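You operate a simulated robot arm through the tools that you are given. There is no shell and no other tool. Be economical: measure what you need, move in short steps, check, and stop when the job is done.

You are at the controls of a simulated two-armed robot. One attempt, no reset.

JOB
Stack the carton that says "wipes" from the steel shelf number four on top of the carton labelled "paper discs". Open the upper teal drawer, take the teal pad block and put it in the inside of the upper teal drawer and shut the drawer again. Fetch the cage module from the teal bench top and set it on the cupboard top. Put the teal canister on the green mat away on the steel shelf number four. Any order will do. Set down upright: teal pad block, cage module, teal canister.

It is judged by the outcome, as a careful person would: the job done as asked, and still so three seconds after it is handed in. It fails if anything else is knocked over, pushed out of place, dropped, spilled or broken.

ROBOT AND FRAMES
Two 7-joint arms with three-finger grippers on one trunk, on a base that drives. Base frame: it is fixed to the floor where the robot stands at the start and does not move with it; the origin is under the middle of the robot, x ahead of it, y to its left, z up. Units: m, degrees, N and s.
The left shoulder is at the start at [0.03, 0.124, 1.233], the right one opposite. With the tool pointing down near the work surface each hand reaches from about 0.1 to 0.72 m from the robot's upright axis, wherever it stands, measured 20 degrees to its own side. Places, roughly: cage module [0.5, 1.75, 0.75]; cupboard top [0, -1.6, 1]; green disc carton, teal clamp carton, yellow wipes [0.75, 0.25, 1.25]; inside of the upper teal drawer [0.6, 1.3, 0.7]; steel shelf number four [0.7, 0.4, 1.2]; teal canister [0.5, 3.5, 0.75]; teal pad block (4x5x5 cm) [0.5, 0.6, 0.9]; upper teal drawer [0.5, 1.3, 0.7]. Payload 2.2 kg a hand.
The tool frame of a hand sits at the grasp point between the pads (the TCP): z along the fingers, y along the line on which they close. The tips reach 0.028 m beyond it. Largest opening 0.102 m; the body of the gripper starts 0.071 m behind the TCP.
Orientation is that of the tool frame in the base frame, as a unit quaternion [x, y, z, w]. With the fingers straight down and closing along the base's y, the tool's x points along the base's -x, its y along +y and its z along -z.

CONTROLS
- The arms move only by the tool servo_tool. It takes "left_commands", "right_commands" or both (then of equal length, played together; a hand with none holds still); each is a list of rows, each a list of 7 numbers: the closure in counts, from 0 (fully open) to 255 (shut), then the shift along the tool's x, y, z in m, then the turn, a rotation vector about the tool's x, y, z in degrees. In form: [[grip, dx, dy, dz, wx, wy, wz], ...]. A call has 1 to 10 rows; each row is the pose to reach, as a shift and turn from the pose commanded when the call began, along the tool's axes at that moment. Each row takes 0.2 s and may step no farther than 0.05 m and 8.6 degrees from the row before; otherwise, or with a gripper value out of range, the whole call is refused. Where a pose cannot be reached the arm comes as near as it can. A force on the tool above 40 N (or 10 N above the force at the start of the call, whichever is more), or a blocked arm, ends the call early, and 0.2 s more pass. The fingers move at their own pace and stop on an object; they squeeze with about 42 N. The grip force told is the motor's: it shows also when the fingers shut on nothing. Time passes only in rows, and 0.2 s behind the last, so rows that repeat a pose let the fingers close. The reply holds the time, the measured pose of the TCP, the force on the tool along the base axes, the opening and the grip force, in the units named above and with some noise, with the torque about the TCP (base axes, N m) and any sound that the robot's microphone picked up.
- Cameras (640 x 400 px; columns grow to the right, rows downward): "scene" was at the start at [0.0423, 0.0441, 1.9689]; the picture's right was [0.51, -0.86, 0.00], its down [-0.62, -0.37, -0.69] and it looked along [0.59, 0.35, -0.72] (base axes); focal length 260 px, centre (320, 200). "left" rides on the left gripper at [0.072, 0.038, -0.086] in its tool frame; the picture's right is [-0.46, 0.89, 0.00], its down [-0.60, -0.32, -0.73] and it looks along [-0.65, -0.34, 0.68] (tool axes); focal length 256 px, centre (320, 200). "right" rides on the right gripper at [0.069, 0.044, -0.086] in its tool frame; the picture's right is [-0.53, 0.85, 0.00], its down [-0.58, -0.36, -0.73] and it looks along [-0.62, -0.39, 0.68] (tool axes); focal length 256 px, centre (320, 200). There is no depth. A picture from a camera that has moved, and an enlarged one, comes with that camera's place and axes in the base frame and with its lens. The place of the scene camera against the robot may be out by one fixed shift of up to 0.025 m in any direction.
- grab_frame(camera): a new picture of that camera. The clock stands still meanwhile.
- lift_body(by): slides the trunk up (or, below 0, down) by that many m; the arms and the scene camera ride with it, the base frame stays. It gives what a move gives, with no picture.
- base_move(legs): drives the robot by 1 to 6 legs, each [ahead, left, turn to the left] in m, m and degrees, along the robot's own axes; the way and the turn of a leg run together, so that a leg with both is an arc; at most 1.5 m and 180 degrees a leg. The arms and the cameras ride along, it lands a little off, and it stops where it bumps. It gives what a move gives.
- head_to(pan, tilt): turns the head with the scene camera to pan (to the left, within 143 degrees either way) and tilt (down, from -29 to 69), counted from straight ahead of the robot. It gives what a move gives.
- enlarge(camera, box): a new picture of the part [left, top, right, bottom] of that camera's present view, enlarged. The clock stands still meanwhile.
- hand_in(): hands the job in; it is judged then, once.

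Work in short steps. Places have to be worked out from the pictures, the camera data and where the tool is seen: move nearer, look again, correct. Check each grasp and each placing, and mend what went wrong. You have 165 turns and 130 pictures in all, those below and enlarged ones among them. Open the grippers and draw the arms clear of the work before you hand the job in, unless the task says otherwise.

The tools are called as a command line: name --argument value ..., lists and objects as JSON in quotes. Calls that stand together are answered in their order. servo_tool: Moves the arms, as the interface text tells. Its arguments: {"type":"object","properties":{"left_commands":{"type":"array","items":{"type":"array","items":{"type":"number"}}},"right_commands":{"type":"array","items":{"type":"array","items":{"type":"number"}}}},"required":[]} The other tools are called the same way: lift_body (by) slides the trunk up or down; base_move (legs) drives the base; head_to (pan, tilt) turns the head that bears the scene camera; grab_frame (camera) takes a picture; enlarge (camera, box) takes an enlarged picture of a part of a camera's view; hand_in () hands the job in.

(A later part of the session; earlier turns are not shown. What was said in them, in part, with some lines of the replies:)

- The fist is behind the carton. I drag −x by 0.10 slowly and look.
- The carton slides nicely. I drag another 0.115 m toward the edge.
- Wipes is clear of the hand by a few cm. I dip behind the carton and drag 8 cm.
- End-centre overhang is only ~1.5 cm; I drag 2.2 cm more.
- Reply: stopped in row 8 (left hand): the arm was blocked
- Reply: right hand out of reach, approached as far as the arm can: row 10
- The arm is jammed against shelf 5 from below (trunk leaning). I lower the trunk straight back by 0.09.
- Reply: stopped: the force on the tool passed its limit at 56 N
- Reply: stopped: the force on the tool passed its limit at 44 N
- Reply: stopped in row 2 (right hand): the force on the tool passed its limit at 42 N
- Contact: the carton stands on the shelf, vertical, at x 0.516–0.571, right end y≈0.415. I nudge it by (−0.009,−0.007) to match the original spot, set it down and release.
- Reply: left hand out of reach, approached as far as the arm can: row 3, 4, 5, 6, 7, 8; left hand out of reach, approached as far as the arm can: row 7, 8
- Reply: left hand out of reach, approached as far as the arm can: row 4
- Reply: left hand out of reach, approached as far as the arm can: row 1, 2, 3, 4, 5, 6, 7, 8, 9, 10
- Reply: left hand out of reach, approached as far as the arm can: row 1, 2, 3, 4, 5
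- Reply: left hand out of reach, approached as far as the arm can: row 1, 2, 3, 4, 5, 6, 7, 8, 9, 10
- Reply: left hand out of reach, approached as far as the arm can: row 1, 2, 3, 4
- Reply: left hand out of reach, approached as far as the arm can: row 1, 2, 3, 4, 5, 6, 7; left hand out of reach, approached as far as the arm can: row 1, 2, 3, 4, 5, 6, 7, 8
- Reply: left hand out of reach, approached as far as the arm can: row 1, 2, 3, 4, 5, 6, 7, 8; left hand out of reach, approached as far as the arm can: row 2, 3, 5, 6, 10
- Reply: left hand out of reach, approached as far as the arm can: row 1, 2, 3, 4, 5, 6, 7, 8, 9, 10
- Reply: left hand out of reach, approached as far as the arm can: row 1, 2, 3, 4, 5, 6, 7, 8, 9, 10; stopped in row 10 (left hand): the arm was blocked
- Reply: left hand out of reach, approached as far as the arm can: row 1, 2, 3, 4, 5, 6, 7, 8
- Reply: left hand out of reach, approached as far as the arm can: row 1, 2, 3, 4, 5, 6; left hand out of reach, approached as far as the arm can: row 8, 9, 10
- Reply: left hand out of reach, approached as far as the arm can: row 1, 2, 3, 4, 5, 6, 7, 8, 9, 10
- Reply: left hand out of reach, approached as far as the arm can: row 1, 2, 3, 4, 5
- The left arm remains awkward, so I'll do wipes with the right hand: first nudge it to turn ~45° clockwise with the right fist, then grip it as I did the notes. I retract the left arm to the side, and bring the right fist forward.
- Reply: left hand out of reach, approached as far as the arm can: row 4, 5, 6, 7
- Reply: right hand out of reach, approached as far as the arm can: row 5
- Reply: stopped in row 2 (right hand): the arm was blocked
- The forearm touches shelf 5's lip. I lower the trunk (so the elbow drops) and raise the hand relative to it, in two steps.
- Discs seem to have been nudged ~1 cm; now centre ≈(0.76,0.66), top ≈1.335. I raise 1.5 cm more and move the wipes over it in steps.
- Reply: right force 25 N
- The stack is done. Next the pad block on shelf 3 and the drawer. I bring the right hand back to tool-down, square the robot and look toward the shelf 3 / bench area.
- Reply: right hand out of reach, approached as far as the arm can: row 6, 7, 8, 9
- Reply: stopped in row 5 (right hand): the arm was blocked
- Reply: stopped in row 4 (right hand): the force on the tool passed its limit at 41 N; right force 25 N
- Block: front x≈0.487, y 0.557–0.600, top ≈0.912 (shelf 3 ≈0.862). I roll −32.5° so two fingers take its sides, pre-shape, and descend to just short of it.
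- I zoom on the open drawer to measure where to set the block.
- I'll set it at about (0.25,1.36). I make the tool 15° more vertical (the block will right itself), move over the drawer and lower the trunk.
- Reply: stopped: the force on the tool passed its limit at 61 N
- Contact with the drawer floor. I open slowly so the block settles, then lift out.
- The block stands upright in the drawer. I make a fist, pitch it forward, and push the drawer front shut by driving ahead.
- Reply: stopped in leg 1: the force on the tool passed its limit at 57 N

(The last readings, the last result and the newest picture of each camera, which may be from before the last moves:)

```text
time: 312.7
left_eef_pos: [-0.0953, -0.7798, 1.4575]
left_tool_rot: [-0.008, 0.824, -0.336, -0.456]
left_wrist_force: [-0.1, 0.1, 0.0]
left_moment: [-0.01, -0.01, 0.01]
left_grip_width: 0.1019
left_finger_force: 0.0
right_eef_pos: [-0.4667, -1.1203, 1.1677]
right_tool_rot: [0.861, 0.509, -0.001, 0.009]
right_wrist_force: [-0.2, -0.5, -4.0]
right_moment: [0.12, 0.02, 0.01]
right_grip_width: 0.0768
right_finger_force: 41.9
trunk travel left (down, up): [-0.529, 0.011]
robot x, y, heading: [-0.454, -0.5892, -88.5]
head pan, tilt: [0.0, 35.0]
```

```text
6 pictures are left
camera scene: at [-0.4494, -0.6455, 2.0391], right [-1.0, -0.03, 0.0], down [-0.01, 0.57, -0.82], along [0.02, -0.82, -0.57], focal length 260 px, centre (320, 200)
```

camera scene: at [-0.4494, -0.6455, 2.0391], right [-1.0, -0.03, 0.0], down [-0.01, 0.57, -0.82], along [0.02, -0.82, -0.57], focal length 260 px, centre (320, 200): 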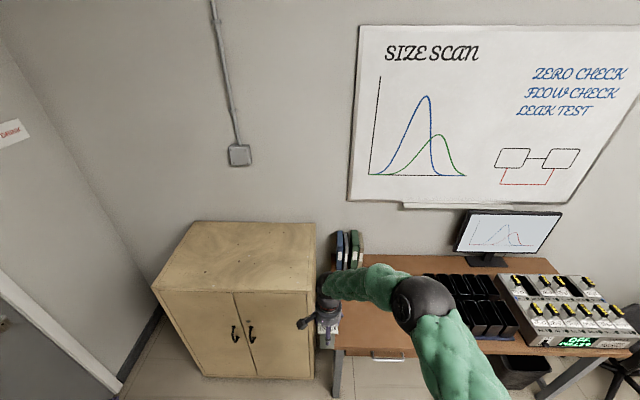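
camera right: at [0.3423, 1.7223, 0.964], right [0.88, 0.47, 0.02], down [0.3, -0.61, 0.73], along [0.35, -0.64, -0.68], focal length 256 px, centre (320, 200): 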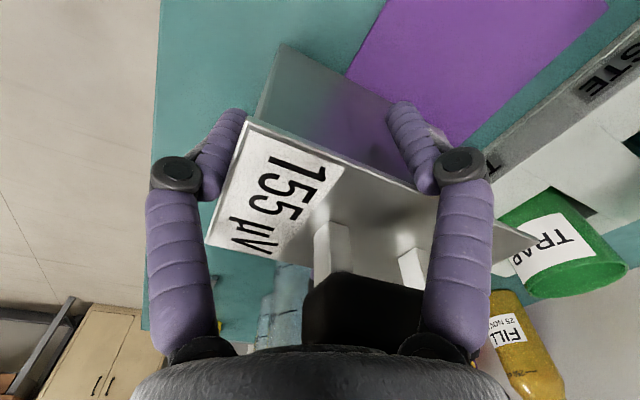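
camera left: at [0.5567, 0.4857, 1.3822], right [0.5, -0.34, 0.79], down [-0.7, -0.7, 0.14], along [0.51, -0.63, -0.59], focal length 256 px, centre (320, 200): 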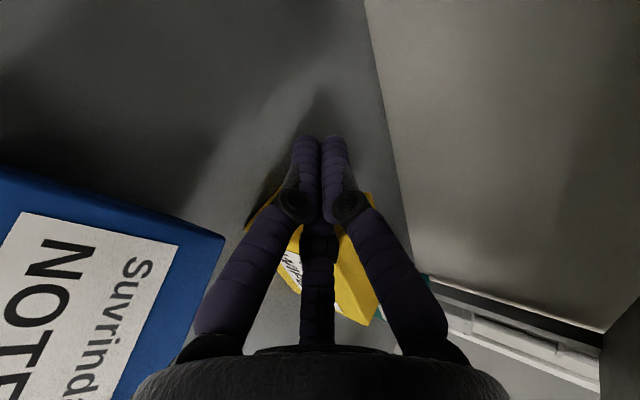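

The cupboard top spans x −0.40…0.34, y −1.38…−1.85 at z≈1.0, empty. I drive so the box is over it, extend slightly and lower.

base_move --legs '[[0, 0.3, 0], [0.34, 0, 0]]'

servo_tool --right_commands '[[255, -0.035, 0.019, 0.0, 0, 0, 0], [255, -0.07, 0.038, 0.02, 0, 0, 0], [255, -0.079, 0.043, 0.05, 0, 0, 0], [255, -0.079, 0.043, 0.065, 0, 0, 0]]'

grab_frame --camera "scene"

```text
time: 316.5
left_eef_pos: [0.2047, -1.1131, 1.458]
left_tool_rot: [-0.006, 0.824, -0.335, -0.457]
left_wrist_force: [-0.8, 0.6, -0.7]
left_moment: [0.01, 0.03, 0.02]
left_grip_width: 0.102
left_finger_force: 0.1
right_eef_pos: [-0.1677, -1.4523, 1.1699]
right_tool_rot: [0.862, 0.507, -0.002, 0.009]
right_wrist_force: [-0.5, 0.5, -4.0]
right_moment: [0.08, 0.0, 0.0]
right_grip_width: 0.0767
right_finger_force: 42.3
trunk travel left (down, up): [-0.529, 0.011]
robot x, y, heading: [-0.1532, -0.922, -89.1]
head pan, tilt: [0.0, 35.0]
```

```text
time: 317.5
left_eef_pos: [0.2056, -1.1133, 1.4574]
left_tool_rot: [-0.007, 0.824, -0.335, -0.457]
left_wrist_force: [-0.3, 0.4, 0.2]
left_moment: [0.02, 0.02, 0.06]
left_grip_width: 0.102
left_finger_force: 0.1
right_eef_pos: [-0.168, -1.5434, 1.1057]
right_tool_rot: [0.861, 0.508, -0.002, 0.009]
right_wrist_force: [-0.6, 0.4, -3.5]
right_moment: [0.08, 0.0, 0.0]
right_grip_width: 0.0769
right_finger_force: 42.2
trunk travel left (down, up): [-0.529, 0.011]
robot x, y, heading: [-0.1484, -0.9215, -88.9]
head pan, tilt: [0.0, 35.0]
```

```text
5 pictures are left
camera scene: at [-0.1484, -0.9769, 2.0391], right [-1.0, -0.02, 0.0], down [-0.01, 0.57, -0.82], along [0.01, -0.82, -0.57], focal length 260 px, centre (320, 200)
```

scene: 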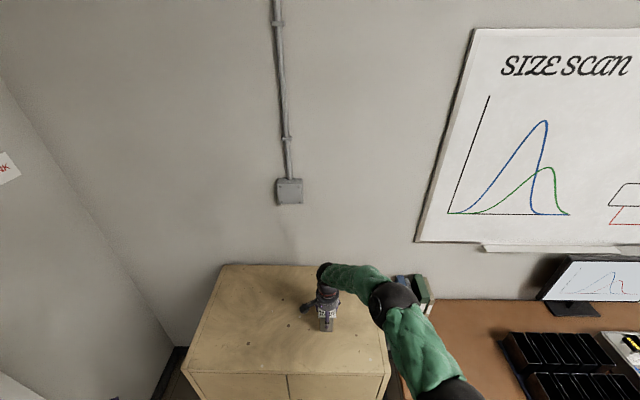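

The box is over the cupboard top. I lower in small steps until it touches.

servo_tool --right_commands '[[255, 0, 0, 0.005, 0, 0, 0], [255, 0, 0, 0.01, 0, 0, 0]]'

servo_tool --right_commands '[[255, 0, 0, 0.005, 0, 0, 0]]'

servo_tool --right_commands '[[255, 0, 0, 0.005, 0, 0, 0]]'

servo_tool --right_commands '[[255, 0, 0, 0.005, 0, 0, 0]]'

```text
time: 318.1
left_eef_pos: [0.2043, -1.1135, 1.4573]
left_tool_rot: [-0.006, 0.824, -0.335, -0.456]
left_wrist_force: [-0.6, -0.2, 0.3]
left_moment: [-0.01, 0.01, 0.01]
left_grip_width: 0.1018
left_finger_force: 0.1
right_eef_pos: [-0.1679, -1.5424, 1.0953]
right_tool_rot: [0.862, 0.507, 0.0, 0.009]
right_wrist_force: [-0.1, -1.1, -3.7]
right_moment: [0.09, 0.03, 0.0]
right_grip_width: 0.0772
right_finger_force: 41.8
trunk travel left (down, up): [-0.529, 0.011]
robot x, y, heading: [-0.1551, -0.9176, -89.2]
head pan, tilt: [0.0, 35.0]
```

```text
time: 318.5
left_eef_pos: [0.2044, -1.1142, 1.4583]
left_tool_rot: [-0.006, 0.824, -0.334, -0.457]
left_wrist_force: [0.0, -0.2, -0.2]
left_moment: [0.02, 0.01, 0.0]
left_grip_width: 0.1018
left_finger_force: 0.1
right_eef_pos: [-0.1669, -1.5434, 1.0898]
right_tool_rot: [0.861, 0.508, -0.002, 0.01]
right_wrist_force: [0.0, -0.3, -3.2]
right_moment: [0.1, 0.02, 0.02]
right_grip_width: 0.0767
right_finger_force: 41.8
trunk travel left (down, up): [-0.529, 0.011]
robot x, y, heading: [-0.1566, -0.9187, -89.2]
head pan, tilt: [0.0, 35.0]
```

```text
time: 318.9
left_eef_pos: [0.2029, -1.1136, 1.4584]
left_tool_rot: [-0.007, 0.824, -0.335, -0.456]
left_wrist_force: [-0.2, -0.3, 0.2]
left_moment: [-0.01, -0.02, 0.0]
left_grip_width: 0.1019
left_finger_force: 0.0
right_eef_pos: [-0.1672, -1.5423, 1.0842]
right_tool_rot: [0.862, 0.507, -0.002, 0.009]
right_wrist_force: [-0.6, 0.0, -4.1]
right_moment: [0.09, -0.03, -0.01]
right_grip_width: 0.0769
right_finger_force: 41.7
trunk travel left (down, up): [-0.529, 0.011]
robot x, y, heading: [-0.156, -0.9185, -88.9]
head pan, tilt: [0.0, 35.0]
```

```text
time: 319.3
left_eef_pos: [0.2044, -1.1132, 1.4581]
left_tool_rot: [-0.006, 0.824, -0.335, -0.456]
left_wrist_force: [-0.3, 0.7, -0.1]
left_moment: [0.01, -0.01, 0.0]
left_grip_width: 0.1022
left_finger_force: 0.0
right_eef_pos: [-0.1678, -1.5416, 1.0797]
right_tool_rot: [0.861, 0.508, -0.002, 0.008]
right_wrist_force: [0.1, 0.4, -3.8]
right_moment: [0.1, 0.01, -0.02]
right_grip_width: 0.0768
right_finger_force: 41.7
trunk travel left (down, up): [-0.529, 0.011]
robot x, y, heading: [-0.1513, -0.9226, -89.0]
head pan, tilt: [0.0, 35.0]
```

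Not yet in contact at 1.080; continue in small steps.

servo_tool --right_commands '[[255, 0, 0, 0.005, 0, 0, 0], [255, 0, 0, 0.01, 0, 0, 0]]'

servo_tool --right_commands '[[255, 0, 0, 0.005, 0, 0, 0]]'

servo_tool --right_commands '[[255, 0, 0, 0.005, 0, 0, 0]]'

servo_tool --right_commands '[[255, 0, 0, 0.005, 0, 0, 0]]'

```text
time: 319.9
left_eef_pos: [0.204, -1.1102, 1.4599]
left_tool_rot: [-0.005, 0.824, -0.335, -0.457]
left_wrist_force: [0.0, 1.0, -0.1]
left_moment: [0.0, -0.01, -0.04]
left_grip_width: 0.102
left_finger_force: 0.0
right_eef_pos: [-0.1674, -1.5429, 1.0746]
right_tool_rot: [0.862, 0.507, -0.003, 0.013]
right_wrist_force: [0.1, 4.7, 17.3]
right_moment: [-1.43, 0.46, -0.1]
right_grip_width: 0.0769
right_finger_force: 41.6
trunk travel left (down, up): [-0.529, 0.011]
robot x, y, heading: [-0.152, -0.9201, -89.1]
head pan, tilt: [0.0, 35.0]
```

```text
time: 320.5
left_eef_pos: [0.2049, -1.1128, 1.457]
left_tool_rot: [-0.006, 0.824, -0.334, -0.457]
left_wrist_force: [-0.5, -1.3, -0.1]
left_moment: [0.01, -0.01, -0.03]
left_grip_width: 0.102
left_finger_force: 0.1
right_eef_pos: [-0.1664, -1.5503, 1.073]
right_tool_rot: [0.862, 0.506, -0.005, 0.017]
right_wrist_force: [1.2, 7.2, 21.4]
right_moment: [-1.52, 0.54, -0.12]
right_grip_width: 0.0766
right_finger_force: 42.1
trunk travel left (down, up): [-0.529, 0.011]
robot x, y, heading: [-0.1515, -0.9237, -89.2]
head pan, tilt: [0.0, 35.0]
stopped in row 1 (right hand): the force on the tool passed its limit at 43 N (the readings are from after the stop); the commanded pose is now the measured one
```

```text
time: 320.9
left_eef_pos: [0.2047, -1.1084, 1.4587]
left_tool_rot: [-0.005, 0.824, -0.336, -0.456]
left_wrist_force: [0.7, 0.0, 0.2]
left_moment: [0.0, 0.01, 0.04]
left_grip_width: 0.102
left_finger_force: 0.1
right_eef_pos: [-0.1667, -1.5488, 1.0715]
right_tool_rot: [0.862, 0.506, -0.006, 0.019]
right_wrist_force: [0.6, -0.5, 39.7]
right_moment: [-0.86, 0.4, 0.21]
right_grip_width: 0.0766
right_finger_force: 42.0
trunk travel left (down, up): [-0.529, 0.011]
robot x, y, heading: [-0.151, -0.9233, -89.1]
head pan, tilt: [0.0, 35.0]
```

```text
time: 321.2
left_eef_pos: [0.2038, -1.1116, 1.4574]
left_tool_rot: [-0.005, 0.824, -0.336, -0.457]
left_wrist_force: [0.3, -0.2, 0.0]
left_moment: [0.02, -0.02, -0.02]
left_grip_width: 0.1021
left_finger_force: 0.0
right_eef_pos: [-0.1668, -1.5523, 1.0719]
right_tool_rot: [0.863, 0.505, -0.005, 0.02]
right_wrist_force: [0.3, 8.6, 21.6]
right_moment: [0.22, 0.64, -0.17]
right_grip_width: 0.0767
right_finger_force: 42.1
trunk travel left (down, up): [-0.529, 0.011]
robot x, y, heading: [-0.1522, -0.9168, -88.8]
head pan, tilt: [0.0, 35.0]
stopped in row 1 (right hand): the force on the tool passed its limit at 53 N (the readings are from after the stop); the commanded pose is now the measured one
```

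Seated on the cupboard top. I ease off, open slowly, and lift clear.

servo_tool --right_commands '[[255, 0, 0, -0.003, 0, 0, 0], [190, 0, 0, -0.003, 0, 0, 0], [130, 0, 0, -0.003, 0, 0, 0], [60, 0, 0, -0.003, 0, 0, 0], [0, 0, 0, -0.003, 0, 0, 0], [0, 0, 0, -0.003, 0, 0, 0], [0, 0, 0, -0.04, 0, 0, 0], [0, 0, 0, -0.08, 0, 0, 0], [0, 0, 0, -0.12, 0, 0, 0], [0, 0, 0, -0.15, 0, 0, 0]]'

base_move --legs '[[-0.3, 0, 0]]'

grab_frame --camera "scene"

```text
time: 323.4
left_eef_pos: [0.2038, -1.1113, 1.4587]
left_tool_rot: [-0.006, 0.824, -0.334, -0.457]
left_wrist_force: [1.1, 0.7, 0.8]
left_moment: [-0.03, -0.01, 0.02]
left_grip_width: 0.1017
left_finger_force: 0.0
right_eef_pos: [-0.1681, -1.5432, 1.2189]
right_tool_rot: [0.862, 0.507, -0.005, 0.019]
right_wrist_force: [0.2, 0.9, -0.5]
right_moment: [-0.04, -0.03, 0.02]
right_grip_width: 0.1021
right_finger_force: 0.2
trunk travel left (down, up): [-0.529, 0.011]
robot x, y, heading: [-0.1514, -0.9223, -88.8]
head pan, tilt: [0.0, 35.0]
```

```text
time: 325.4
left_eef_pos: [0.1992, -0.8161, 1.4583]
left_tool_rot: [-0.008, 0.824, -0.335, -0.456]
left_wrist_force: [-0.6, -0.3, -0.1]
left_moment: [-0.01, 0.03, 0.01]
left_grip_width: 0.1021
left_finger_force: 0.1
right_eef_pos: [-0.1705, -1.2524, 1.2177]
right_tool_rot: [0.86, 0.509, -0.005, 0.019]
right_wrist_force: [0.4, 0.6, 0.7]
right_moment: [0.04, 0.01, 0.0]
right_grip_width: 0.1019
right_finger_force: 0.0
trunk travel left (down, up): [-0.529, 0.011]
robot x, y, heading: [-0.1588, -0.6258, -88.5]
head pan, tilt: [0.0, 35.0]
```

```text
4 pictures are left
camera scene: at [-0.1543, -0.683, 2.0391], right [-1.0, -0.02, 0.0], down [-0.01, 0.57, -0.82], along [0.02, -0.82, -0.57], focal length 260 px, centre (320, 200)
```

scene: 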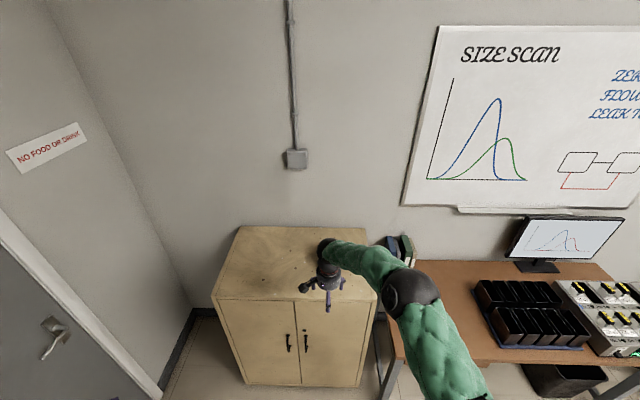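

The box is on the cupboard (hand is free and empty). Next the canister: I turn back, drive along to y≈3.6 and look with the hand camera.

base_move --legs '[[0, 0, 88.5], [-0.19, 0, 0], [0, 1.45, 0], [0, 1.45, 0], [0, 1.4, 0]]'

lift_body --by -0.1

grab_frame --camera "right"

```text
time: 351.0
left_eef_pos: [-0.2913, 4.0229, 1.4581]
left_tool_rot: [0.596, -0.569, 0.561, 0.077]
left_wrist_force: [-0.9, 0.3, -0.7]
left_moment: [-0.01, 0.0, -0.03]
left_grip_width: 0.1019
left_finger_force: 0.1
right_eef_pos: [0.1536, 3.6641, 1.2182]
right_tool_rot: [0.237, 0.971, 0.01, 0.018]
right_wrist_force: [1.0, -1.2, -0.1]
right_moment: [-0.01, -0.01, 0.03]
right_grip_width: 0.1018
right_finger_force: 0.1
trunk travel left (down, up): [-0.529, 0.011]
robot x, y, heading: [-0.4707, 3.6606, 2.7]
head pan, tilt: [0.0, 35.0]
```

```text
time: 352.3
left_eef_pos: [-0.2912, 4.022, 1.3582]
left_tool_rot: [0.596, -0.569, 0.561, 0.078]
left_wrist_force: [-0.5, 0.7, 0.2]
left_moment: [0.02, 0.0, 0.0]
left_grip_width: 0.1021
left_finger_force: 0.0
right_eef_pos: [0.1545, 3.6646, 1.1187]
right_tool_rot: [0.236, 0.971, 0.01, 0.018]
right_wrist_force: [0.0, 0.8, 0.3]
right_moment: [0.0, 0.0, 0.01]
right_grip_width: 0.1022
right_finger_force: 0.1
trunk travel left (down, up): [-0.429, 0.111]
robot x, y, heading: [-0.4707, 3.6605, 2.8]
head pan, tilt: [0.0, 35.0]
```

```text
3 pictures are left
camera right: at [0.1083, 3.7337, 1.2048], right [0.86, 0.51, 0.04], down [0.32, -0.6, 0.74], along [0.4, -0.62, -0.67], focal length 256 px, centre (320, 200)
```

right: 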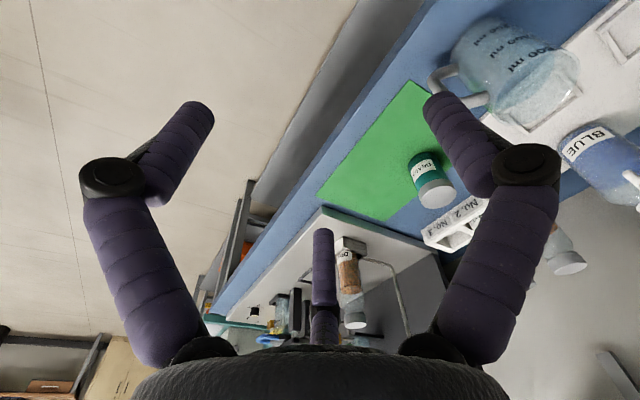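

The teal canister stands on the green mat at ≈(0.48,3.56). I move over it and take a closer look.

base_move --legs '[[0.2, -0.08, 0], [0, 0, -2.8]]'

servo_tool --right_commands '[[0, -0.035, 0.02, 0.02, 0, 0, 0], [0, -0.07, 0.04, 0.05, 0, 0, 0], [0, -0.1, 0.055, 0.08, 0, 0, 0]]'

grab_frame --camera "right"

```text
time: 354.4
left_eef_pos: [-0.072, 3.9441, 1.3573]
left_tool_rot: [-0.581, 0.585, -0.559, -0.092]
left_wrist_force: [0.0, 0.4, 0.2]
left_moment: [0.01, -0.03, 0.03]
left_grip_width: 0.1022
left_finger_force: 0.1
right_eef_pos: [0.3548, 3.5631, 1.1191]
right_tool_rot: [0.262, 0.965, 0.01, 0.019]
right_wrist_force: [-0.2, -0.1, 0.3]
right_moment: [-0.03, 0.01, 0.0]
right_grip_width: 0.102
right_finger_force: 0.1
trunk travel left (down, up): [-0.429, 0.111]
robot x, y, heading: [-0.2677, 3.5912, -0.0]
head pan, tilt: [0.0, 35.0]
```

```text
refused: row 2 steps farther than a row can; nothing moved
```

```text
2 pictures are left
camera right: at [0.3125, 3.6344, 1.2048], right [0.89, 0.46, 0.04], down [0.29, -0.61, 0.74], along [0.36, -0.64, -0.67], focal length 256 px, centre (320, 200)
```

right: 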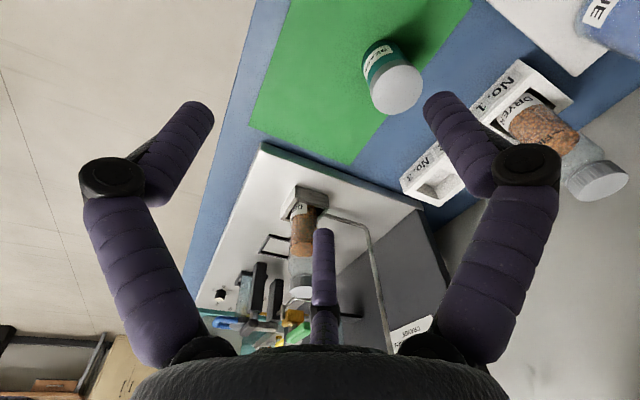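

Triangulated: lid centre (0.470,3.560), top z 0.898. I move over it, descend to z≈0.863 and close.

servo_tool --right_commands '[[0, -0.031, 0.016, 0.01, 0, 0, 0], [0, -0.062, 0.032, 0.02, 0, 0, 0], [0, -0.0929, 0.0482, 0.03, 0, 0, 0], [0, -0.0929, 0.0482, 0.07, 0, 0, 0], [0, -0.0929, 0.0482, 0.11, 0, 0, 0], [0, -0.0929, 0.0482, 0.15, 0, 0, 0], [0, -0.0929, 0.0482, 0.19, 0, 0, 0], [0, -0.0929, 0.0482, 0.23, 0, 0, 0], [0, -0.0929, 0.0482, 0.261, 0, 0, 0]]'

servo_tool --right_commands '[[60, 0, 0, 0, 0, 0, 0], [120, 0, 0, 0, 0, 0, 0], [255, 0, 0, 0, 0, 0, 0], [255, 0, 0, 0, 0, 0, 0], [255, 0, 0, 0, 0, 0, 0], [255, 0, 0, -0.02, 0, 0, 0], [255, 0, 0, -0.05, 0, 0, 0]]'

```text
time: 356.4
left_eef_pos: [-0.071, 3.9438, 1.3582]
left_tool_rot: [-0.581, 0.584, -0.559, -0.092]
left_wrist_force: [0.4, -1.2, -0.1]
left_moment: [0.0, 0.0, -0.02]
left_grip_width: 0.1018
left_finger_force: 0.1
right_eef_pos: [0.4416, 3.5546, 0.8958]
right_tool_rot: [0.262, 0.965, 0.01, 0.018]
right_wrist_force: [-0.9, -0.3, 0.3]
right_moment: [-0.02, -0.01, 0.01]
right_grip_width: 0.102
right_finger_force: 0.1
right hand out of reach, approached as far as the arm can: row 7, 8, 9
trunk travel left (down, up): [-0.429, 0.111]
robot x, y, heading: [-0.2656, 3.5903, -0.2]
head pan, tilt: [0.0, 35.0]
```

```text
time: 358.0
left_eef_pos: [-0.0704, 3.9429, 1.3589]
left_tool_rot: [-0.582, 0.583, -0.559, -0.091]
left_wrist_force: [-0.4, -0.3, -0.1]
left_moment: [-0.01, 0.01, -0.02]
left_grip_width: 0.1019
left_finger_force: 0.0
right_eef_pos: [0.4374, 3.5552, 0.9437]
right_tool_rot: [0.261, 0.965, 0.009, 0.016]
right_wrist_force: [-1.3, 0.6, -2.6]
right_moment: [0.0, 0.01, 0.05]
right_grip_width: 0.0675
right_finger_force: 42.5
trunk travel left (down, up): [-0.429, 0.111]
robot x, y, heading: [-0.2703, 3.5883, 0.2]
head pan, tilt: [0.0, 35.0]
```

I have it by the lid only, fingertips, and tool-down won't fit under shelf 5. I set it down nearer the bench edge, release, and then regrasp it from the side with the hand level (finger on top).

servo_tool --right_commands '[[255, 0.02, -0.012, 0, 0, 0, 0], [255, 0.04, -0.024, 0, 0, 0, 0], [255, 0.0604, -0.0354, 0, 0, 0, 0], [255, 0.0604, -0.0354, 0.025, 0, 0, 0], [255, 0.0604, -0.0354, 0.04, 0, 0, 0], [255, 0.0604, -0.0354, 0.046, 0, 0, 0]]'

servo_tool --right_commands '[[255, 0, 0, 0.004, 0, 0, 0], [190, 0, 0, 0.004, 0, 0, 0], [120, 0, 0, 0.004, 0, 0, 0], [60, 0, 0, 0.004, 0, 0, 0], [0, 0, 0, 0.004, 0, 0, 0], [0, 0, 0, 0.004, 0, 0, 0], [0, 0, 0, -0.04, 0, 0, 0], [0, 0, 0, -0.085, 0, 0, 0], [0, 0, 0, -0.13, 0, 0, 0]]'

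```text
time: 359.4
left_eef_pos: [-0.0704, 3.9422, 1.3577]
left_tool_rot: [-0.582, 0.584, -0.559, -0.092]
left_wrist_force: [0.1, -0.8, -0.2]
left_moment: [0.01, -0.01, 0.02]
left_grip_width: 0.1021
left_finger_force: 0.0
right_eef_pos: [0.3676, 3.5573, 0.8964]
right_tool_rot: [0.261, 0.965, 0.01, 0.017]
right_wrist_force: [-1.4, 0.7, 0.9]
right_moment: [-0.01, 0.1, -0.05]
right_grip_width: 0.0672
right_finger_force: 41.6
trunk travel left (down, up): [-0.429, 0.111]
robot x, y, heading: [-0.2686, 3.5901, -0.1]
head pan, tilt: [0.0, 35.0]
```

```text
time: 361.4
left_eef_pos: [-0.0705, 3.9431, 1.3579]
left_tool_rot: [-0.582, 0.583, -0.56, -0.09]
left_wrist_force: [0.0, 0.4, -0.5]
left_moment: [0.01, -0.01, 0.0]
left_grip_width: 0.1018
left_finger_force: 0.0
right_eef_pos: [0.3606, 3.5575, 1.025]
right_tool_rot: [0.261, 0.965, 0.01, 0.017]
right_wrist_force: [-0.6, -0.6, -0.5]
right_moment: [0.0, -0.04, 0.0]
right_grip_width: 0.1017
right_finger_force: 0.0
trunk travel left (down, up): [-0.429, 0.111]
robot x, y, heading: [-0.2682, 3.5882, 0.0]
head pan, tilt: [0.0, 35.0]
```

Now I back off and reorient the right hand to point left, 25° down, one finger up.

base_move --legs '[[-0.25, 0, 0]]'

servo_tool --right_commands '[[0, 0, 0, 0, 0, 0, -7], [0, 0, 0, 0, 0, 0, -14], [0, 0, 0, 0, 0, 0, -21], [0, 0, 0, 0, 0, 0, -29]]'

servo_tool --right_commands '[[0, 0.02, -0.02, 0, -8, 0, 0], [0, 0.04, -0.04, 0, -16, 0, 0], [0, 0.06, -0.06, 0, -24, 0, 0], [0, 0.06, -0.08, 0, -32, 0, 0], [0, 0.06, -0.1, 0, -40, 0, 0], [0, 0.06, -0.1, 0, -48, 0, 0], [0, 0.06, -0.1, 0, -56, 0, 0], [0, 0.06, -0.1, 0, -63, 0, 0], [0, 0.06, -0.1, 0, -66, 0, 0]]'

base_move --legs '[[0, 0, -40]]'

```text
time: 363.2
left_eef_pos: [-0.3207, 3.9442, 1.358]
left_tool_rot: [-0.582, 0.583, -0.559, -0.09]
left_wrist_force: [0.2, 0.1, 0.2]
left_moment: [0.0, 0.01, -0.01]
left_grip_width: 0.102
left_finger_force: 0.0
right_eef_pos: [0.1123, 3.5566, 1.0264]
right_tool_rot: [0.262, 0.965, 0.01, 0.019]
right_wrist_force: [-1.0, -0.1, 0.6]
right_moment: [-0.01, -0.01, -0.02]
right_grip_width: 0.102
right_finger_force: 0.1
trunk travel left (down, up): [-0.429, 0.111]
robot x, y, heading: [-0.5183, 3.5931, -0.2]
head pan, tilt: [0.0, 35.0]
```

```text
time: 364.2
left_eef_pos: [-0.3209, 3.9433, 1.3593]
left_tool_rot: [-0.582, 0.584, -0.559, -0.092]
left_wrist_force: [0.0, 0.1, 0.1]
left_moment: [-0.01, 0.01, -0.01]
left_grip_width: 0.102
left_finger_force: 0.0
right_eef_pos: [0.1108, 3.5572, 1.0254]
right_tool_rot: [0.01, 1.0, 0.005, 0.02]
right_wrist_force: [-0.1, -0.2, 0.0]
right_moment: [-0.01, -0.03, -0.01]
right_grip_width: 0.1019
right_finger_force: 0.1
trunk travel left (down, up): [-0.429, 0.111]
robot x, y, heading: [-0.5191, 3.5908, -0.1]
head pan, tilt: [0.0, 35.0]
```

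```text
time: 366.2
left_eef_pos: [-0.3217, 3.9443, 1.3583]
left_tool_rot: [-0.581, 0.584, -0.559, -0.092]
left_wrist_force: [0.2, 0.0, -0.5]
left_moment: [-0.02, 0.03, 0.03]
left_grip_width: 0.102
left_finger_force: 0.0
right_eef_pos: [0.05, 3.4582, 1.0236]
right_tool_rot: [-0.001, 0.835, 0.55, 0.023]
right_wrist_force: [-0.4, 0.3, 0.0]
right_moment: [-0.01, -0.01, -0.01]
right_grip_width: 0.102
right_finger_force: 0.1
trunk travel left (down, up): [-0.429, 0.111]
robot x, y, heading: [-0.5152, 3.5901, -0.2]
head pan, tilt: [0.0, 35.0]
```

```text
time: 368.4
left_eef_pos: [-0.1413, 3.7393, 1.3583]
left_tool_rot: [-0.352, 0.745, -0.496, -0.274]
left_wrist_force: [-0.6, -0.4, -0.4]
left_moment: [-0.02, 0.0, 0.0]
left_grip_width: 0.1023
left_finger_force: 0.0
right_eef_pos: [-0.1611, 3.1307, 1.0229]
right_tool_rot: [0.279, 0.788, 0.51, 0.205]
right_wrist_force: [-0.7, -0.7, -0.9]
right_moment: [0.01, -0.07, -0.03]
right_grip_width: 0.1021
right_finger_force: 0.0
trunk travel left (down, up): [-0.429, 0.111]
robot x, y, heading: [-0.5182, 3.5914, -39.4]
head pan, tilt: [0.0, 35.0]
```

Posture is right (yaw 49°, 23° down, finger up). I lower the trunk, shift to the pre-grasp point beside the canister.

lift_body --by -0.1

base_move --legs '[[0.033, 0.521, 0]]'

servo_tool --right_commands '[[0, -0.034, 0.0013, 0.0107, 0, 0, 0], [0, -0.067, 0.0026, 0.0213, 0, 0, 0], [0, -0.101, 0.004, 0.032, 0, 0, 0]]'

```text
time: 369.8
left_eef_pos: [-0.1417, 3.739, 1.2585]
left_tool_rot: [-0.352, 0.745, -0.496, -0.273]
left_wrist_force: [0.3, -0.2, -0.5]
left_moment: [0.01, 0.0, 0.03]
left_grip_width: 0.1022
left_finger_force: 0.1
right_eef_pos: [-0.1601, 3.1293, 0.9235]
right_tool_rot: [0.28, 0.787, 0.51, 0.205]
right_wrist_force: [-0.8, -0.1, 0.2]
right_moment: [0.01, -0.04, 0.01]
right_grip_width: 0.1021
right_finger_force: 0.1
trunk travel left (down, up): [-0.329, 0.211]
robot x, y, heading: [-0.5199, 3.589, -39.3]
head pan, tilt: [0.0, 35.0]
```

```text
time: 372.8
left_eef_pos: [0.2091, 4.1237, 1.258]
left_tool_rot: [-0.355, 0.743, -0.498, -0.272]
left_wrist_force: [-0.4, -0.3, -0.1]
left_moment: [0.01, -0.04, -0.01]
left_grip_width: 0.1021
left_finger_force: 0.1
right_eef_pos: [0.1941, 3.5146, 0.9226]
right_tool_rot: [0.276, 0.788, 0.51, 0.204]
right_wrist_force: [0.7, 0.9, 0.5]
right_moment: [0.03, 0.0, 0.02]
right_grip_width: 0.102
right_finger_force: 0.0
trunk travel left (down, up): [-0.329, 0.211]
robot x, y, heading: [-0.1664, 3.9719, -38.8]
head pan, tilt: [0.0, 35.0]
```

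```text
time: 373.6
left_eef_pos: [0.2088, 4.1218, 1.2572]
left_tool_rot: [-0.353, 0.745, -0.496, -0.273]
left_wrist_force: [0.0, 0.9, 0.7]
left_moment: [-0.02, 0.02, -0.02]
left_grip_width: 0.1021
left_finger_force: 0.1
right_eef_pos: [0.2906, 3.4733, 0.9159]
right_tool_rot: [0.276, 0.789, 0.51, 0.203]
right_wrist_force: [-0.6, -0.6, 0.4]
right_moment: [0.01, 0.03, 0.03]
right_grip_width: 0.1018
right_finger_force: 0.0
trunk travel left (down, up): [-0.329, 0.211]
robot x, y, heading: [-0.1632, 3.9729, -38.9]
head pan, tilt: [0.0, 35.0]
```

Right on the approach line. I slide in 0.118 m and close, then lift.

servo_tool --right_commands '[[0, -0.004, 0.001, 0.04, 0, 0, 0], [0, -0.004, 0.001, 0.08, 0, 0, 0], [0, -0.004, 0.001, 0.1183, 0, 0, 0], [80, -0.004, 0.001, 0.1183, 0, 0, 0], [255, -0.004, 0.001, 0.1183, 0, 0, 0], [255, -0.004, 0.001, 0.1183, 0, 0, 0], [255, -0.004, 0.001, 0.1183, 0, 0, 0]]'

servo_tool --right_commands '[[255, -0.0008, 0.0183, -0.008, 0, 0, 0], [255, -0.002, 0.0459, -0.02, 0, 0, 0], [255, -0.004, 0.0917, -0.04, 0, 0, 0]]'

grab_frame --camera "right"

```text
time: 374.9
left_eef_pos: [0.2079, 4.1224, 1.2589]
left_tool_rot: [-0.354, 0.744, -0.498, -0.272]
left_wrist_force: [1.0, 0.8, -0.2]
left_moment: [0.0, -0.02, 0.0]
left_grip_width: 0.1021
left_finger_force: 0.0
right_eef_pos: [0.3708, 3.5357, 0.892]
right_tool_rot: [0.274, 0.787, 0.505, 0.224]
right_wrist_force: [3.4, -15.0, 36.0]
right_moment: [0.32, -1.08, -0.29]
right_grip_width: 0.0435
right_finger_force: 41.5
trunk travel left (down, up): [-0.329, 0.211]
robot x, y, heading: [-0.1668, 3.9693, -39.3]
head pan, tilt: [0.0, 35.0]
stopped in row 6 (right hand): the force on the tool passed its limit at 42 N (the readings are from after the stop); the commanded pose is now the measured one
```

```text
time: 375.7
left_eef_pos: [0.2078, 4.1233, 1.2584]
left_tool_rot: [-0.354, 0.744, -0.497, -0.272]
left_wrist_force: [0.5, -0.2, 0.7]
left_moment: [0.03, -0.02, 0.02]
left_grip_width: 0.1022
left_finger_force: 0.1
right_eef_pos: [0.3651, 3.5482, 0.9804]
right_tool_rot: [0.276, 0.788, 0.509, 0.209]
right_wrist_force: [0.9, 1.0, -0.3]
right_moment: [0.04, -0.05, -0.04]
right_grip_width: 0.0022
right_finger_force: 30.5
trunk travel left (down, up): [-0.329, 0.211]
robot x, y, heading: [-0.1672, 3.975, -38.7]
head pan, tilt: [0.0, 35.0]
```

```text
1 pictures are left
camera right: at [0.2679, 3.548, 1.0509], right [0.59, -0.07, 0.8], down [-0.09, -1.0, -0.02], along [0.8, -0.06, -0.6], focal length 256 px, centre (320, 200)
```

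right: 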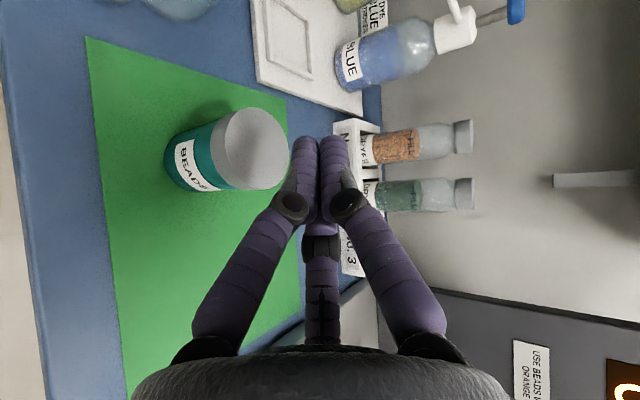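

The grip slipped off, but the canister still stands upright on the mat, now at ≈(0.412,3.582), lid ≈0.867. I reopen, back up along the line, lower a bit and go in deeper so the fingers pass its widest part.

servo_tool --right_commands '[[0, -0.0064, -0.0101, -0.0228, 0, 0, 0], [0, -0.0128, -0.0203, -0.0457, 0, 0, 0], [0, -0.0116, -0.0426, -0.0362, 0, 0, 0], [0, -0.0104, -0.0648, -0.0266, 0, 0, 0], [0, -0.0093, -0.0871, -0.017, 0, 0, 0], [0, -0.0093, -0.0871, 0.02, 0, 0, 0], [0, -0.0093, -0.0871, 0.06, 0, 0, 0], [0, -0.0093, -0.0871, 0.103, 0, 0, 0]]'

servo_tool --right_commands '[[60, 0, 0, 0, 0, 0, 0], [120, 0, 0, 0, 0, 0, 0], [200, 0, 0, 0, 0, 0, 0], [255, 0, 0, 0, 0, 0, 0], [255, 0, 0, 0, 0, 0, 0]]'

```text
time: 377.5
left_eef_pos: [0.2105, 4.1239, 1.2578]
left_tool_rot: [-0.354, 0.744, -0.497, -0.273]
left_wrist_force: [0.4, 0.1, -0.5]
left_moment: [0.04, -0.02, -0.01]
left_grip_width: 0.1021
left_finger_force: 0.1
right_eef_pos: [0.4198, 3.5812, 0.86]
right_tool_rot: [0.275, 0.789, 0.507, 0.212]
right_wrist_force: [0.4, -1.8, 0.5]
right_moment: [0.0, 0.07, 0.06]
right_grip_width: 0.102
right_finger_force: 0.1
trunk travel left (down, up): [-0.329, 0.211]
robot x, y, heading: [-0.1667, 3.969, -39.2]
head pan, tilt: [0.0, 35.0]
```

```text
time: 378.5
left_eef_pos: [0.2072, 4.1231, 1.258]
left_tool_rot: [-0.354, 0.744, -0.497, -0.273]
left_wrist_force: [-0.8, -0.2, -0.7]
left_moment: [-0.01, -0.01, -0.05]
left_grip_width: 0.102
left_finger_force: 0.0
right_eef_pos: [0.4218, 3.581, 0.8695]
right_tool_rot: [0.271, 0.787, 0.511, 0.217]
right_wrist_force: [-6.3, 6.5, 27.2]
right_moment: [0.58, 0.4, 0.32]
right_grip_width: 0.0667
right_finger_force: 41.9
trunk travel left (down, up): [-0.329, 0.211]
robot x, y, heading: [-0.1704, 3.9712, -38.7]
head pan, tilt: [0.0, 35.0]
stopped in row 4 (right hand): the force on the tool passed its limit at 41 N (the readings are from after the stop); the commanded pose is now the measured one
```

It's again squeezed at the tips only. I open, raise and back up a little, and use the last picture to fix its position precisely.

servo_tool --right_commands '[[180, 0, 0, 0, 0, 0, 0], [90, 0, 0, 0, 0, 0, 0], [0, 0, 0, 0, 0, 0, 0], [0, 0, 0, 0, 0, 0, 0], [0, 0, 0.0, -0.04, 0, 0, 0], [0, 0, 0.03, -0.07, 0, 0, 0], [0, 0, 0.06, -0.1, 0, 0, 0]]'

grab_frame --camera "right"

```text
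time: 380.1
left_eef_pos: [0.2085, 4.1227, 1.2581]
left_tool_rot: [-0.354, 0.744, -0.497, -0.273]
left_wrist_force: [-0.2, 0.0, -0.3]
left_moment: [0.02, -0.01, 0.01]
left_grip_width: 0.1021
left_finger_force: 0.0
right_eef_pos: [0.3701, 3.532, 0.9589]
right_tool_rot: [0.274, 0.787, 0.51, 0.214]
right_wrist_force: [0.2, 0.9, -1.0]
right_moment: [0.05, -0.04, -0.05]
right_grip_width: 0.1019
right_finger_force: 0.0
trunk travel left (down, up): [-0.329, 0.211]
robot x, y, heading: [-0.166, 3.9714, -38.9]
head pan, tilt: [0.0, 35.0]
```

```text
0 pictures are left
camera right: at [0.2723, 3.5324, 1.0287], right [0.59, -0.07, 0.81], down [-0.09, -1.0, -0.02], along [0.81, -0.06, -0.59], focal length 256 px, centre (320, 200)
```

right: 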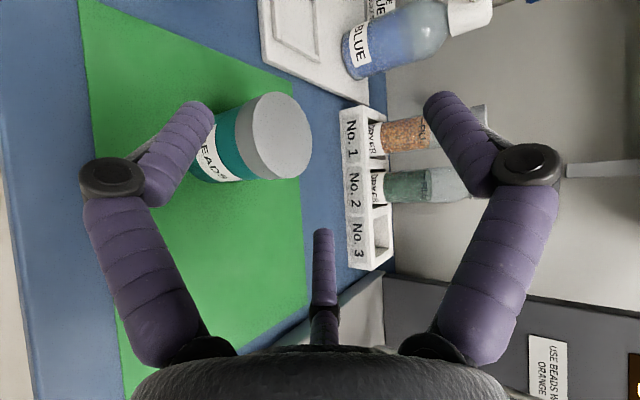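

Canister is upright; its lid is at (0.420,3.572,0.883) and its body is narrower than the lid, so the earlier 0.067 grip was probably valid. I re-enter centred, close, and test by lifting.

servo_tool --right_commands '[[0, -0.0035, -0.03, 0.0, 0, 0, 0], [0, -0.0065, -0.0634, 0.0, 0, 0, 0], [0, -0.0065, -0.0634, 0.03, 0, 0, 0], [0, -0.0065, -0.0634, 0.06, 0, 0, 0], [0, -0.0065, -0.0634, 0.0901, 0, 0, 0]]'

servo_tool --right_commands '[[60, 0, 0, 0, 0, 0, 0], [120, 0, 0, 0, 0, 0, 0], [255, 0, 0, 0, 0, 0, 0], [255, 0, 0, 0, 0, 0, 0]]'

servo_tool --right_commands '[[255, 0, 0.005, -0.002, 0, 0, 0], [255, -0.0005, 0.0138, -0.006, 0, 0, 0]]'

```text
time: 381.3
left_eef_pos: [0.2104, 4.1235, 1.2576]
left_tool_rot: [-0.354, 0.744, -0.497, -0.272]
left_wrist_force: [-0.8, 0.3, -0.1]
left_moment: [-0.01, 0.0, -0.04]
left_grip_width: 0.1019
left_finger_force: 0.1
right_eef_pos: [0.4184, 3.5719, 0.8636]
right_tool_rot: [0.273, 0.788, 0.508, 0.215]
right_wrist_force: [-0.7, 0.1, 0.4]
right_moment: [0.01, 0.03, 0.01]
right_grip_width: 0.1021
right_finger_force: 0.1
trunk travel left (down, up): [-0.329, 0.211]
robot x, y, heading: [-0.1659, 3.9676, -38.8]
head pan, tilt: [0.0, 35.0]
```

```text
time: 382.1
left_eef_pos: [0.2082, 4.1244, 1.2585]
left_tool_rot: [-0.354, 0.744, -0.498, -0.272]
left_wrist_force: [0.0, 1.0, -0.7]
left_moment: [0.02, 0.01, -0.06]
left_grip_width: 0.1022
left_finger_force: 0.0
right_eef_pos: [0.4197, 3.5726, 0.8745]
right_tool_rot: [0.269, 0.786, 0.514, 0.216]
right_wrist_force: [-11.2, 8.2, 20.3]
right_moment: [0.86, 0.43, 0.3]
right_grip_width: 0.0673
right_finger_force: 41.9
trunk travel left (down, up): [-0.329, 0.211]
robot x, y, heading: [-0.17, 3.9732, -39.2]
head pan, tilt: [0.0, 35.0]
stopped in row 3 (right hand): the force on the tool passed its limit at 42 N (the readings are from after the stop); the commanded pose is now the measured one
```

```text
time: 382.7
left_eef_pos: [0.2079, 4.1221, 1.2582]
left_tool_rot: [-0.354, 0.744, -0.497, -0.272]
left_wrist_force: [0.2, 0.5, 0.3]
left_moment: [0.01, -0.01, 0.01]
left_grip_width: 0.1019
left_finger_force: 0.1
right_eef_pos: [0.4176, 3.5713, 0.8839]
right_tool_rot: [0.272, 0.786, 0.511, 0.216]
right_wrist_force: [-0.1, -0.2, -2.1]
right_moment: [0.03, -0.01, -0.01]
right_grip_width: 0.0669
right_finger_force: 41.5
trunk travel left (down, up): [-0.329, 0.211]
robot x, y, heading: [-0.1706, 3.9693, -39.2]
head pan, tilt: [0.0, 35.0]
```

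Held (≈2 N, opening 0.067). I raise it to about 1.30 while pulling in, then drive back to shelf four.

servo_tool --right_commands '[[255, 0.0094, 0.0393, -0.0166, 0, 0, 0], [255, 0.0188, 0.0786, -0.0332, 0, 0, 0], [255, 0.0282, 0.1179, -0.0498, 0, 0, 0], [255, 0.0376, 0.1572, -0.0664, 0, 0, 0], [255, 0.047, 0.1965, -0.083, 0, 0, 0], [255, 0.0564, 0.2358, -0.0996, 0, 0, 0], [255, 0.0658, 0.2751, -0.1162, 0, 0, 0], [255, 0.0752, 0.3144, -0.1328, 0, 0, 0], [255, 0.0846, 0.3537, -0.1494, 0, 0, 0], [255, 0.094, 0.393, -0.166, 0, 0, 0]]'

base_move --legs '[[-0.147, -0.12, 0], [0.715, -0.877, 0], [0.715, -0.877, 0], [0.714, -0.876, 0]]'

```text
time: 384.9
left_eef_pos: [0.2081, 4.1239, 1.2584]
left_tool_rot: [-0.354, 0.744, -0.497, -0.273]
left_wrist_force: [0.0, -0.2, -0.5]
left_moment: [-0.04, 0.0, 0.01]
left_grip_width: 0.1021
left_finger_force: 0.2
right_eef_pos: [0.3241, 3.6513, 1.3034]
right_tool_rot: [0.271, 0.786, 0.512, 0.216]
right_wrist_force: [-0.9, 0.9, -3.1]
right_moment: [0.08, -0.05, -0.02]
right_grip_width: 0.0668
right_finger_force: 41.4
trunk travel left (down, up): [-0.329, 0.211]
robot x, y, heading: [-0.1649, 3.9759, -38.6]
head pan, tilt: [0.0, 35.0]
```

```text
time: 402.5
left_eef_pos: [0.1356, 0.761, 1.2592]
left_tool_rot: [-0.368, 0.738, -0.502, -0.263]
left_wrist_force: [0.6, 0.1, 0.1]
left_moment: [0.0, 0.02, 0.01]
left_grip_width: 0.1018
left_finger_force: 0.0
right_eef_pos: [0.269, 0.2914, 1.3042]
right_tool_rot: [0.257, 0.791, 0.516, 0.206]
right_wrist_force: [0.0, 0.4, -2.9]
right_moment: [0.02, -0.01, 0.01]
right_grip_width: 0.0664
right_finger_force: 41.4
trunk travel left (down, up): [-0.329, 0.211]
robot x, y, heading: [-0.2349, 0.5972, -36.9]
head pan, tilt: [0.0, 35.0]
```

At the shelf, canister still held. I raise 5 cm for clearance, drive in to the free front area of shelf 4 (≈(0.525,0.255)), and begin lowering.

servo_tool --right_commands '[[255, -0.0015, 0.023, -0.0096, 0, 0, 0], [255, -0.0031, 0.046, -0.0192, 0, 0, 0]]'

base_move --legs '[[0.226, 0.125, 0]]'

servo_tool --right_commands '[[255, 0.0009, -0.0138, 0.0058, 0, 0, 0], [255, 0.0019, -0.0276, 0.0115, 0, 0, 0]]'

```text
time: 403.1
left_eef_pos: [0.1352, 0.7604, 1.2563]
left_tool_rot: [-0.367, 0.738, -0.502, -0.264]
left_wrist_force: [0.8, -0.1, 0.0]
left_moment: [0.0, 0.01, 0.01]
left_grip_width: 0.102
left_finger_force: 0.1
right_eef_pos: [0.269, 0.2907, 1.3555]
right_tool_rot: [0.257, 0.791, 0.515, 0.207]
right_wrist_force: [0.3, -0.2, -2.6]
right_moment: [0.04, -0.03, 0.01]
right_grip_width: 0.0665
right_finger_force: 41.7
trunk travel left (down, up): [-0.329, 0.211]
robot x, y, heading: [-0.2387, 0.5966, -36.8]
head pan, tilt: [0.0, 35.0]
```

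```text
time: 405.0
left_eef_pos: [0.3919, 0.7246, 1.2581]
left_tool_rot: [-0.37, 0.737, -0.502, -0.263]
left_wrist_force: [-0.4, 0.3, -0.4]
left_moment: [-0.02, 0.06, -0.01]
left_grip_width: 0.1019
left_finger_force: 0.1
right_eef_pos: [0.5287, 0.255, 1.3543]
right_tool_rot: [0.256, 0.791, 0.516, 0.205]
right_wrist_force: [0.1, 0.3, -2.0]
right_moment: [0.04, -0.01, 0.04]
right_grip_width: 0.0664
right_finger_force: 41.9
trunk travel left (down, up): [-0.329, 0.211]
robot x, y, heading: [0.0207, 0.556, -36.8]
head pan, tilt: [0.0, 35.0]
```

```text
time: 405.6
left_eef_pos: [0.3904, 0.7233, 1.2583]
left_tool_rot: [-0.369, 0.737, -0.502, -0.261]
left_wrist_force: [0.7, 0.4, 0.3]
left_moment: [-0.02, 0.02, 0.02]
left_grip_width: 0.1018
left_finger_force: 0.0
right_eef_pos: [0.5253, 0.2544, 1.3247]
right_tool_rot: [0.256, 0.791, 0.516, 0.205]
right_wrist_force: [-0.3, 0.2, -1.8]
right_moment: [0.02, -0.02, 0.0]
right_grip_width: 0.0667
right_finger_force: 41.9
trunk travel left (down, up): [-0.329, 0.211]
robot x, y, heading: [0.0222, 0.5605, -36.3]
head pan, tilt: [0.0, 35.0]
```

Free space as expected. I lower in small steps until contact.

servo_tool --right_commands '[[255, 0.0003, -0.0046, 0.0019, 0, 0, 0], [255, 0.0006, -0.0092, 0.0038, 0, 0, 0]]'

servo_tool --right_commands '[[255, 0.0003, -0.0046, 0.0019, 0, 0, 0]]'

servo_tool --right_commands '[[255, 0.0003, -0.0046, 0.0019, 0, 0, 0]]'

servo_tool --right_commands '[[255, 0.0003, -0.0046, 0.0019, 0, 0, 0]]'

```text
time: 406.2
left_eef_pos: [0.392, 0.7248, 1.2585]
left_tool_rot: [-0.37, 0.736, -0.503, -0.262]
left_wrist_force: [0.1, -0.5, 0.5]
left_moment: [0.03, 0.01, 0.01]
left_grip_width: 0.1021
left_finger_force: 0.0
right_eef_pos: [0.5272, 0.2565, 1.3145]
right_tool_rot: [0.256, 0.792, 0.515, 0.206]
right_wrist_force: [0.1, -0.6, -1.9]
right_moment: [0.03, -0.05, -0.04]
right_grip_width: 0.0665
right_finger_force: 41.8
trunk travel left (down, up): [-0.329, 0.211]
robot x, y, heading: [0.0212, 0.557, -36.6]
head pan, tilt: [0.0, 35.0]
```

```text
time: 406.6
left_eef_pos: [0.3914, 0.7255, 1.2588]
left_tool_rot: [-0.369, 0.737, -0.502, -0.262]
left_wrist_force: [0.5, -0.1, -0.4]
left_moment: [-0.02, 0.01, 0.01]
left_grip_width: 0.1018
left_finger_force: 0.0
right_eef_pos: [0.5269, 0.2549, 1.3101]
right_tool_rot: [0.256, 0.791, 0.516, 0.205]
right_wrist_force: [0.4, 0.1, -2.7]
right_moment: [0.01, 0.01, 0.01]
right_grip_width: 0.0664
right_finger_force: 42.4
trunk travel left (down, up): [-0.329, 0.211]
robot x, y, heading: [0.023, 0.5569, -36.7]
head pan, tilt: [0.0, 35.0]
```

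```text
time: 407.0
left_eef_pos: [0.3918, 0.7239, 1.2576]
left_tool_rot: [-0.37, 0.737, -0.502, -0.262]
left_wrist_force: [0.5, -1.1, 0.3]
left_moment: [0.02, 0.01, 0.0]
left_grip_width: 0.1018
left_finger_force: 0.0
right_eef_pos: [0.5292, 0.2542, 1.3039]
right_tool_rot: [0.256, 0.792, 0.515, 0.205]
right_wrist_force: [-1.1, 0.3, -2.6]
right_moment: [0.05, -0.04, 0.02]
right_grip_width: 0.0663
right_finger_force: 41.9
trunk travel left (down, up): [-0.329, 0.211]
robot x, y, heading: [0.0232, 0.5572, -36.6]
head pan, tilt: [0.0, 35.0]
```

```text
time: 407.4
left_eef_pos: [0.3922, 0.7245, 1.2579]
left_tool_rot: [-0.37, 0.737, -0.502, -0.262]
left_wrist_force: [0.3, 0.0, 0.5]
left_moment: [0.03, -0.02, 0.01]
left_grip_width: 0.1018
left_finger_force: 0.1
right_eef_pos: [0.5278, 0.2554, 1.2989]
right_tool_rot: [0.256, 0.791, 0.516, 0.206]
right_wrist_force: [0.2, -0.7, -1.6]
right_moment: [0.04, -0.02, -0.02]
right_grip_width: 0.0664
right_finger_force: 42.5
trunk travel left (down, up): [-0.329, 0.211]
robot x, y, heading: [0.02, 0.5559, -36.3]
head pan, tilt: [0.0, 35.0]
```

No contact yet at 1.299; continue stepwise.

servo_tool --right_commands '[[255, 0.0003, -0.0046, 0.0019, 0, 0, 0]]'

servo_tool --right_commands '[[255, 0.0003, -0.0046, 0.0019, 0, 0, 0]]'

servo_tool --right_commands '[[255, 0.0003, -0.0046, 0.0019, 0, 0, 0]]'

servo_tool --right_commands '[[255, 0.0003, -0.0046, 0.0019, 0, 0, 0]]'

```text
time: 407.8
left_eef_pos: [0.3917, 0.7236, 1.2584]
left_tool_rot: [-0.369, 0.737, -0.502, -0.261]
left_wrist_force: [-0.2, -0.6, -0.5]
left_moment: [0.01, 0.01, 0.03]
left_grip_width: 0.1018
left_finger_force: 0.0
right_eef_pos: [0.527, 0.2556, 1.2952]
right_tool_rot: [0.256, 0.791, 0.516, 0.206]
right_wrist_force: [-0.9, -0.5, -2.3]
right_moment: [0.01, 0.0, 0.0]
right_grip_width: 0.0661
right_finger_force: 42.0
trunk travel left (down, up): [-0.329, 0.211]
robot x, y, heading: [0.022, 0.5603, -36.4]
head pan, tilt: [0.0, 35.0]
```

```text
time: 408.2
left_eef_pos: [0.3904, 0.724, 1.2589]
left_tool_rot: [-0.369, 0.737, -0.502, -0.264]
left_wrist_force: [-0.6, -0.5, -0.1]
left_moment: [-0.01, 0.04, 0.01]
left_grip_width: 0.1021
left_finger_force: 0.1
right_eef_pos: [0.5275, 0.2563, 1.2922]
right_tool_rot: [0.255, 0.791, 0.516, 0.208]
right_wrist_force: [-1.3, 1.0, 10.6]
right_moment: [0.17, 0.27, -0.01]
right_grip_width: 0.0664
right_finger_force: 42.2
trunk travel left (down, up): [-0.329, 0.211]
robot x, y, heading: [0.0217, 0.5583, -36.6]
head pan, tilt: [0.0, 35.0]
```

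```text
time: 408.6
left_eef_pos: [0.3893, 0.7254, 1.2598]
left_tool_rot: [-0.369, 0.736, -0.504, -0.262]
left_wrist_force: [0.2, 1.2, 0.5]
left_moment: [-0.01, -0.06, -0.03]
left_grip_width: 0.102
left_finger_force: 0.2
right_eef_pos: [0.526, 0.2565, 1.293]
right_tool_rot: [0.253, 0.79, 0.517, 0.212]
right_wrist_force: [0.9, -0.1, 35.4]
right_moment: [0.38, 0.76, 0.06]
right_grip_width: 0.0664
right_finger_force: 41.7
trunk travel left (down, up): [-0.329, 0.211]
robot x, y, heading: [0.0231, 0.5591, -36.4]
head pan, tilt: [0.0, 35.0]
```

```text
time: 408.9
left_eef_pos: [0.3927, 0.7237, 1.2585]
left_tool_rot: [-0.37, 0.736, -0.503, -0.262]
left_wrist_force: [0.5, -0.4, -0.7]
left_moment: [-0.04, 0.0, 0.01]
left_grip_width: 0.102
left_finger_force: 0.1
right_eef_pos: [0.5285, 0.2545, 1.2915]
right_tool_rot: [0.254, 0.789, 0.517, 0.213]
right_wrist_force: [-3.3, 2.6, 9.6]
right_moment: [0.28, 0.57, 0.0]
right_grip_width: 0.0666
right_finger_force: 42.1
trunk travel left (down, up): [-0.329, 0.211]
robot x, y, heading: [0.0245, 0.5576, -36.5]
head pan, tilt: [0.0, 35.0]
stopped in row 1 (right hand): the force on the tool passed its limit at 48 N (the readings are from after the stop); the commanded pose is now the measured one
```

Seated on shelf 4. I ease off, open slowly, withdraw level along the hand axis, then back out.

servo_tool --right_commands '[[255, -0.0001, 0.0025, -0.001, 0, 0, 0], [200, -0.0001, 0.0025, -0.001, 0, 0, 0], [150, -0.0001, 0.0025, -0.001, 0, 0, 0], [100, -0.0001, 0.0025, -0.001, 0, 0, 0], [50, -0.0001, 0.0025, -0.001, 0, 0, 0], [0, -0.0001, 0.0025, -0.001, 0, 0, 0], [0, -0.0001, 0.0025, -0.001, 0, 0, 0]]'

servo_tool --right_commands '[[0, 0.0007, -0.011, -0.028, 0, 0, 0], [0, 0.0015, -0.0225, -0.0555, 0, 0, 0], [0, 0.0022, -0.034, -0.083, 0, 0, 0], [0, 0.003, -0.045, -0.111, 0, 0, 0]]'

base_move --legs '[[-0.32, -0.24, 0]]'

```text
time: 410.5
left_eef_pos: [0.3917, 0.7239, 1.2587]
left_tool_rot: [-0.37, 0.737, -0.502, -0.261]
left_wrist_force: [0.0, 0.0, -0.1]
left_moment: [0.01, 0.0, -0.01]
left_grip_width: 0.1021
left_finger_force: 0.1
right_eef_pos: [0.5284, 0.2535, 1.2918]
right_tool_rot: [0.253, 0.79, 0.517, 0.212]
right_wrist_force: [0.6, 0.3, 0.5]
right_moment: [-0.02, 0.01, 0.03]
right_grip_width: 0.102
right_finger_force: 0.1
trunk travel left (down, up): [-0.329, 0.211]
robot x, y, heading: [0.0232, 0.5611, -36.8]
head pan, tilt: [0.0, 35.0]
```

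```text
time: 411.5
left_eef_pos: [0.3908, 0.7244, 1.2578]
left_tool_rot: [-0.369, 0.737, -0.502, -0.262]
left_wrist_force: [-0.6, 0.0, 0.8]
left_moment: [0.01, -0.02, 0.0]
left_grip_width: 0.102
left_finger_force: 0.1
right_eef_pos: [0.4496, 0.1612, 1.2945]
right_tool_rot: [0.254, 0.789, 0.517, 0.213]
right_wrist_force: [0.9, -0.6, -1.2]
right_moment: [-0.01, 0.0, -0.02]
right_grip_width: 0.102
right_finger_force: 0.0
trunk travel left (down, up): [-0.329, 0.211]
robot x, y, heading: [0.0227, 0.5548, -36.5]
head pan, tilt: [0.0, 35.0]
```

```text
time: 414.0
left_eef_pos: [-0.007, 0.73, 1.2579]
left_tool_rot: [-0.368, 0.737, -0.502, -0.263]
left_wrist_force: [0.2, 0.2, 0.0]
left_moment: [0.03, -0.02, 0.02]
left_grip_width: 0.102
left_finger_force: 0.1
right_eef_pos: [0.0503, 0.1674, 1.2936]
right_tool_rot: [0.256, 0.788, 0.517, 0.213]
right_wrist_force: [0.4, -0.3, -0.4]
right_moment: [-0.03, 0.01, 0.0]
right_grip_width: 0.102
right_finger_force: 0.1
trunk travel left (down, up): [-0.329, 0.211]
robot x, y, heading: [-0.3742, 0.5604, -36.7]
head pan, tilt: [0.0, 35.0]
```

All four jobs are done as far as the readings show, the grippers are open and the arms are clear of the shelf. I hand in.

hand_in

```text
The job is handed in.
```

I finished all four jobs and handed them in, but I ran out of pictures before the end. The canister's final position and the cage module's resting place are known only from force and grip readings, and four things below went wrong or were uncertain.

- **Wipes carton:** it stands on top of the "paper discs" carton on shelf four. The discs carton was nudged about 1 cm and turned slightly while I was stacking.
- **Teal pad block:** it stands upright in the upper teal drawer, and the drawer is shut.
- **Cage module:** I took the grey "155 µV" box with the plug on top to be the cage module, because nothing on it says so. I set it down upright on the cupboard top and felt it seat.
- **Teal canister:** I set it down on the free front area of shelf four. My first side grasp slipped and slid it a few centimetres along the mat, but it stayed upright.

The "notes" carton was tipped onto its back early on. I stood it up again within about 1 cm of where it was.
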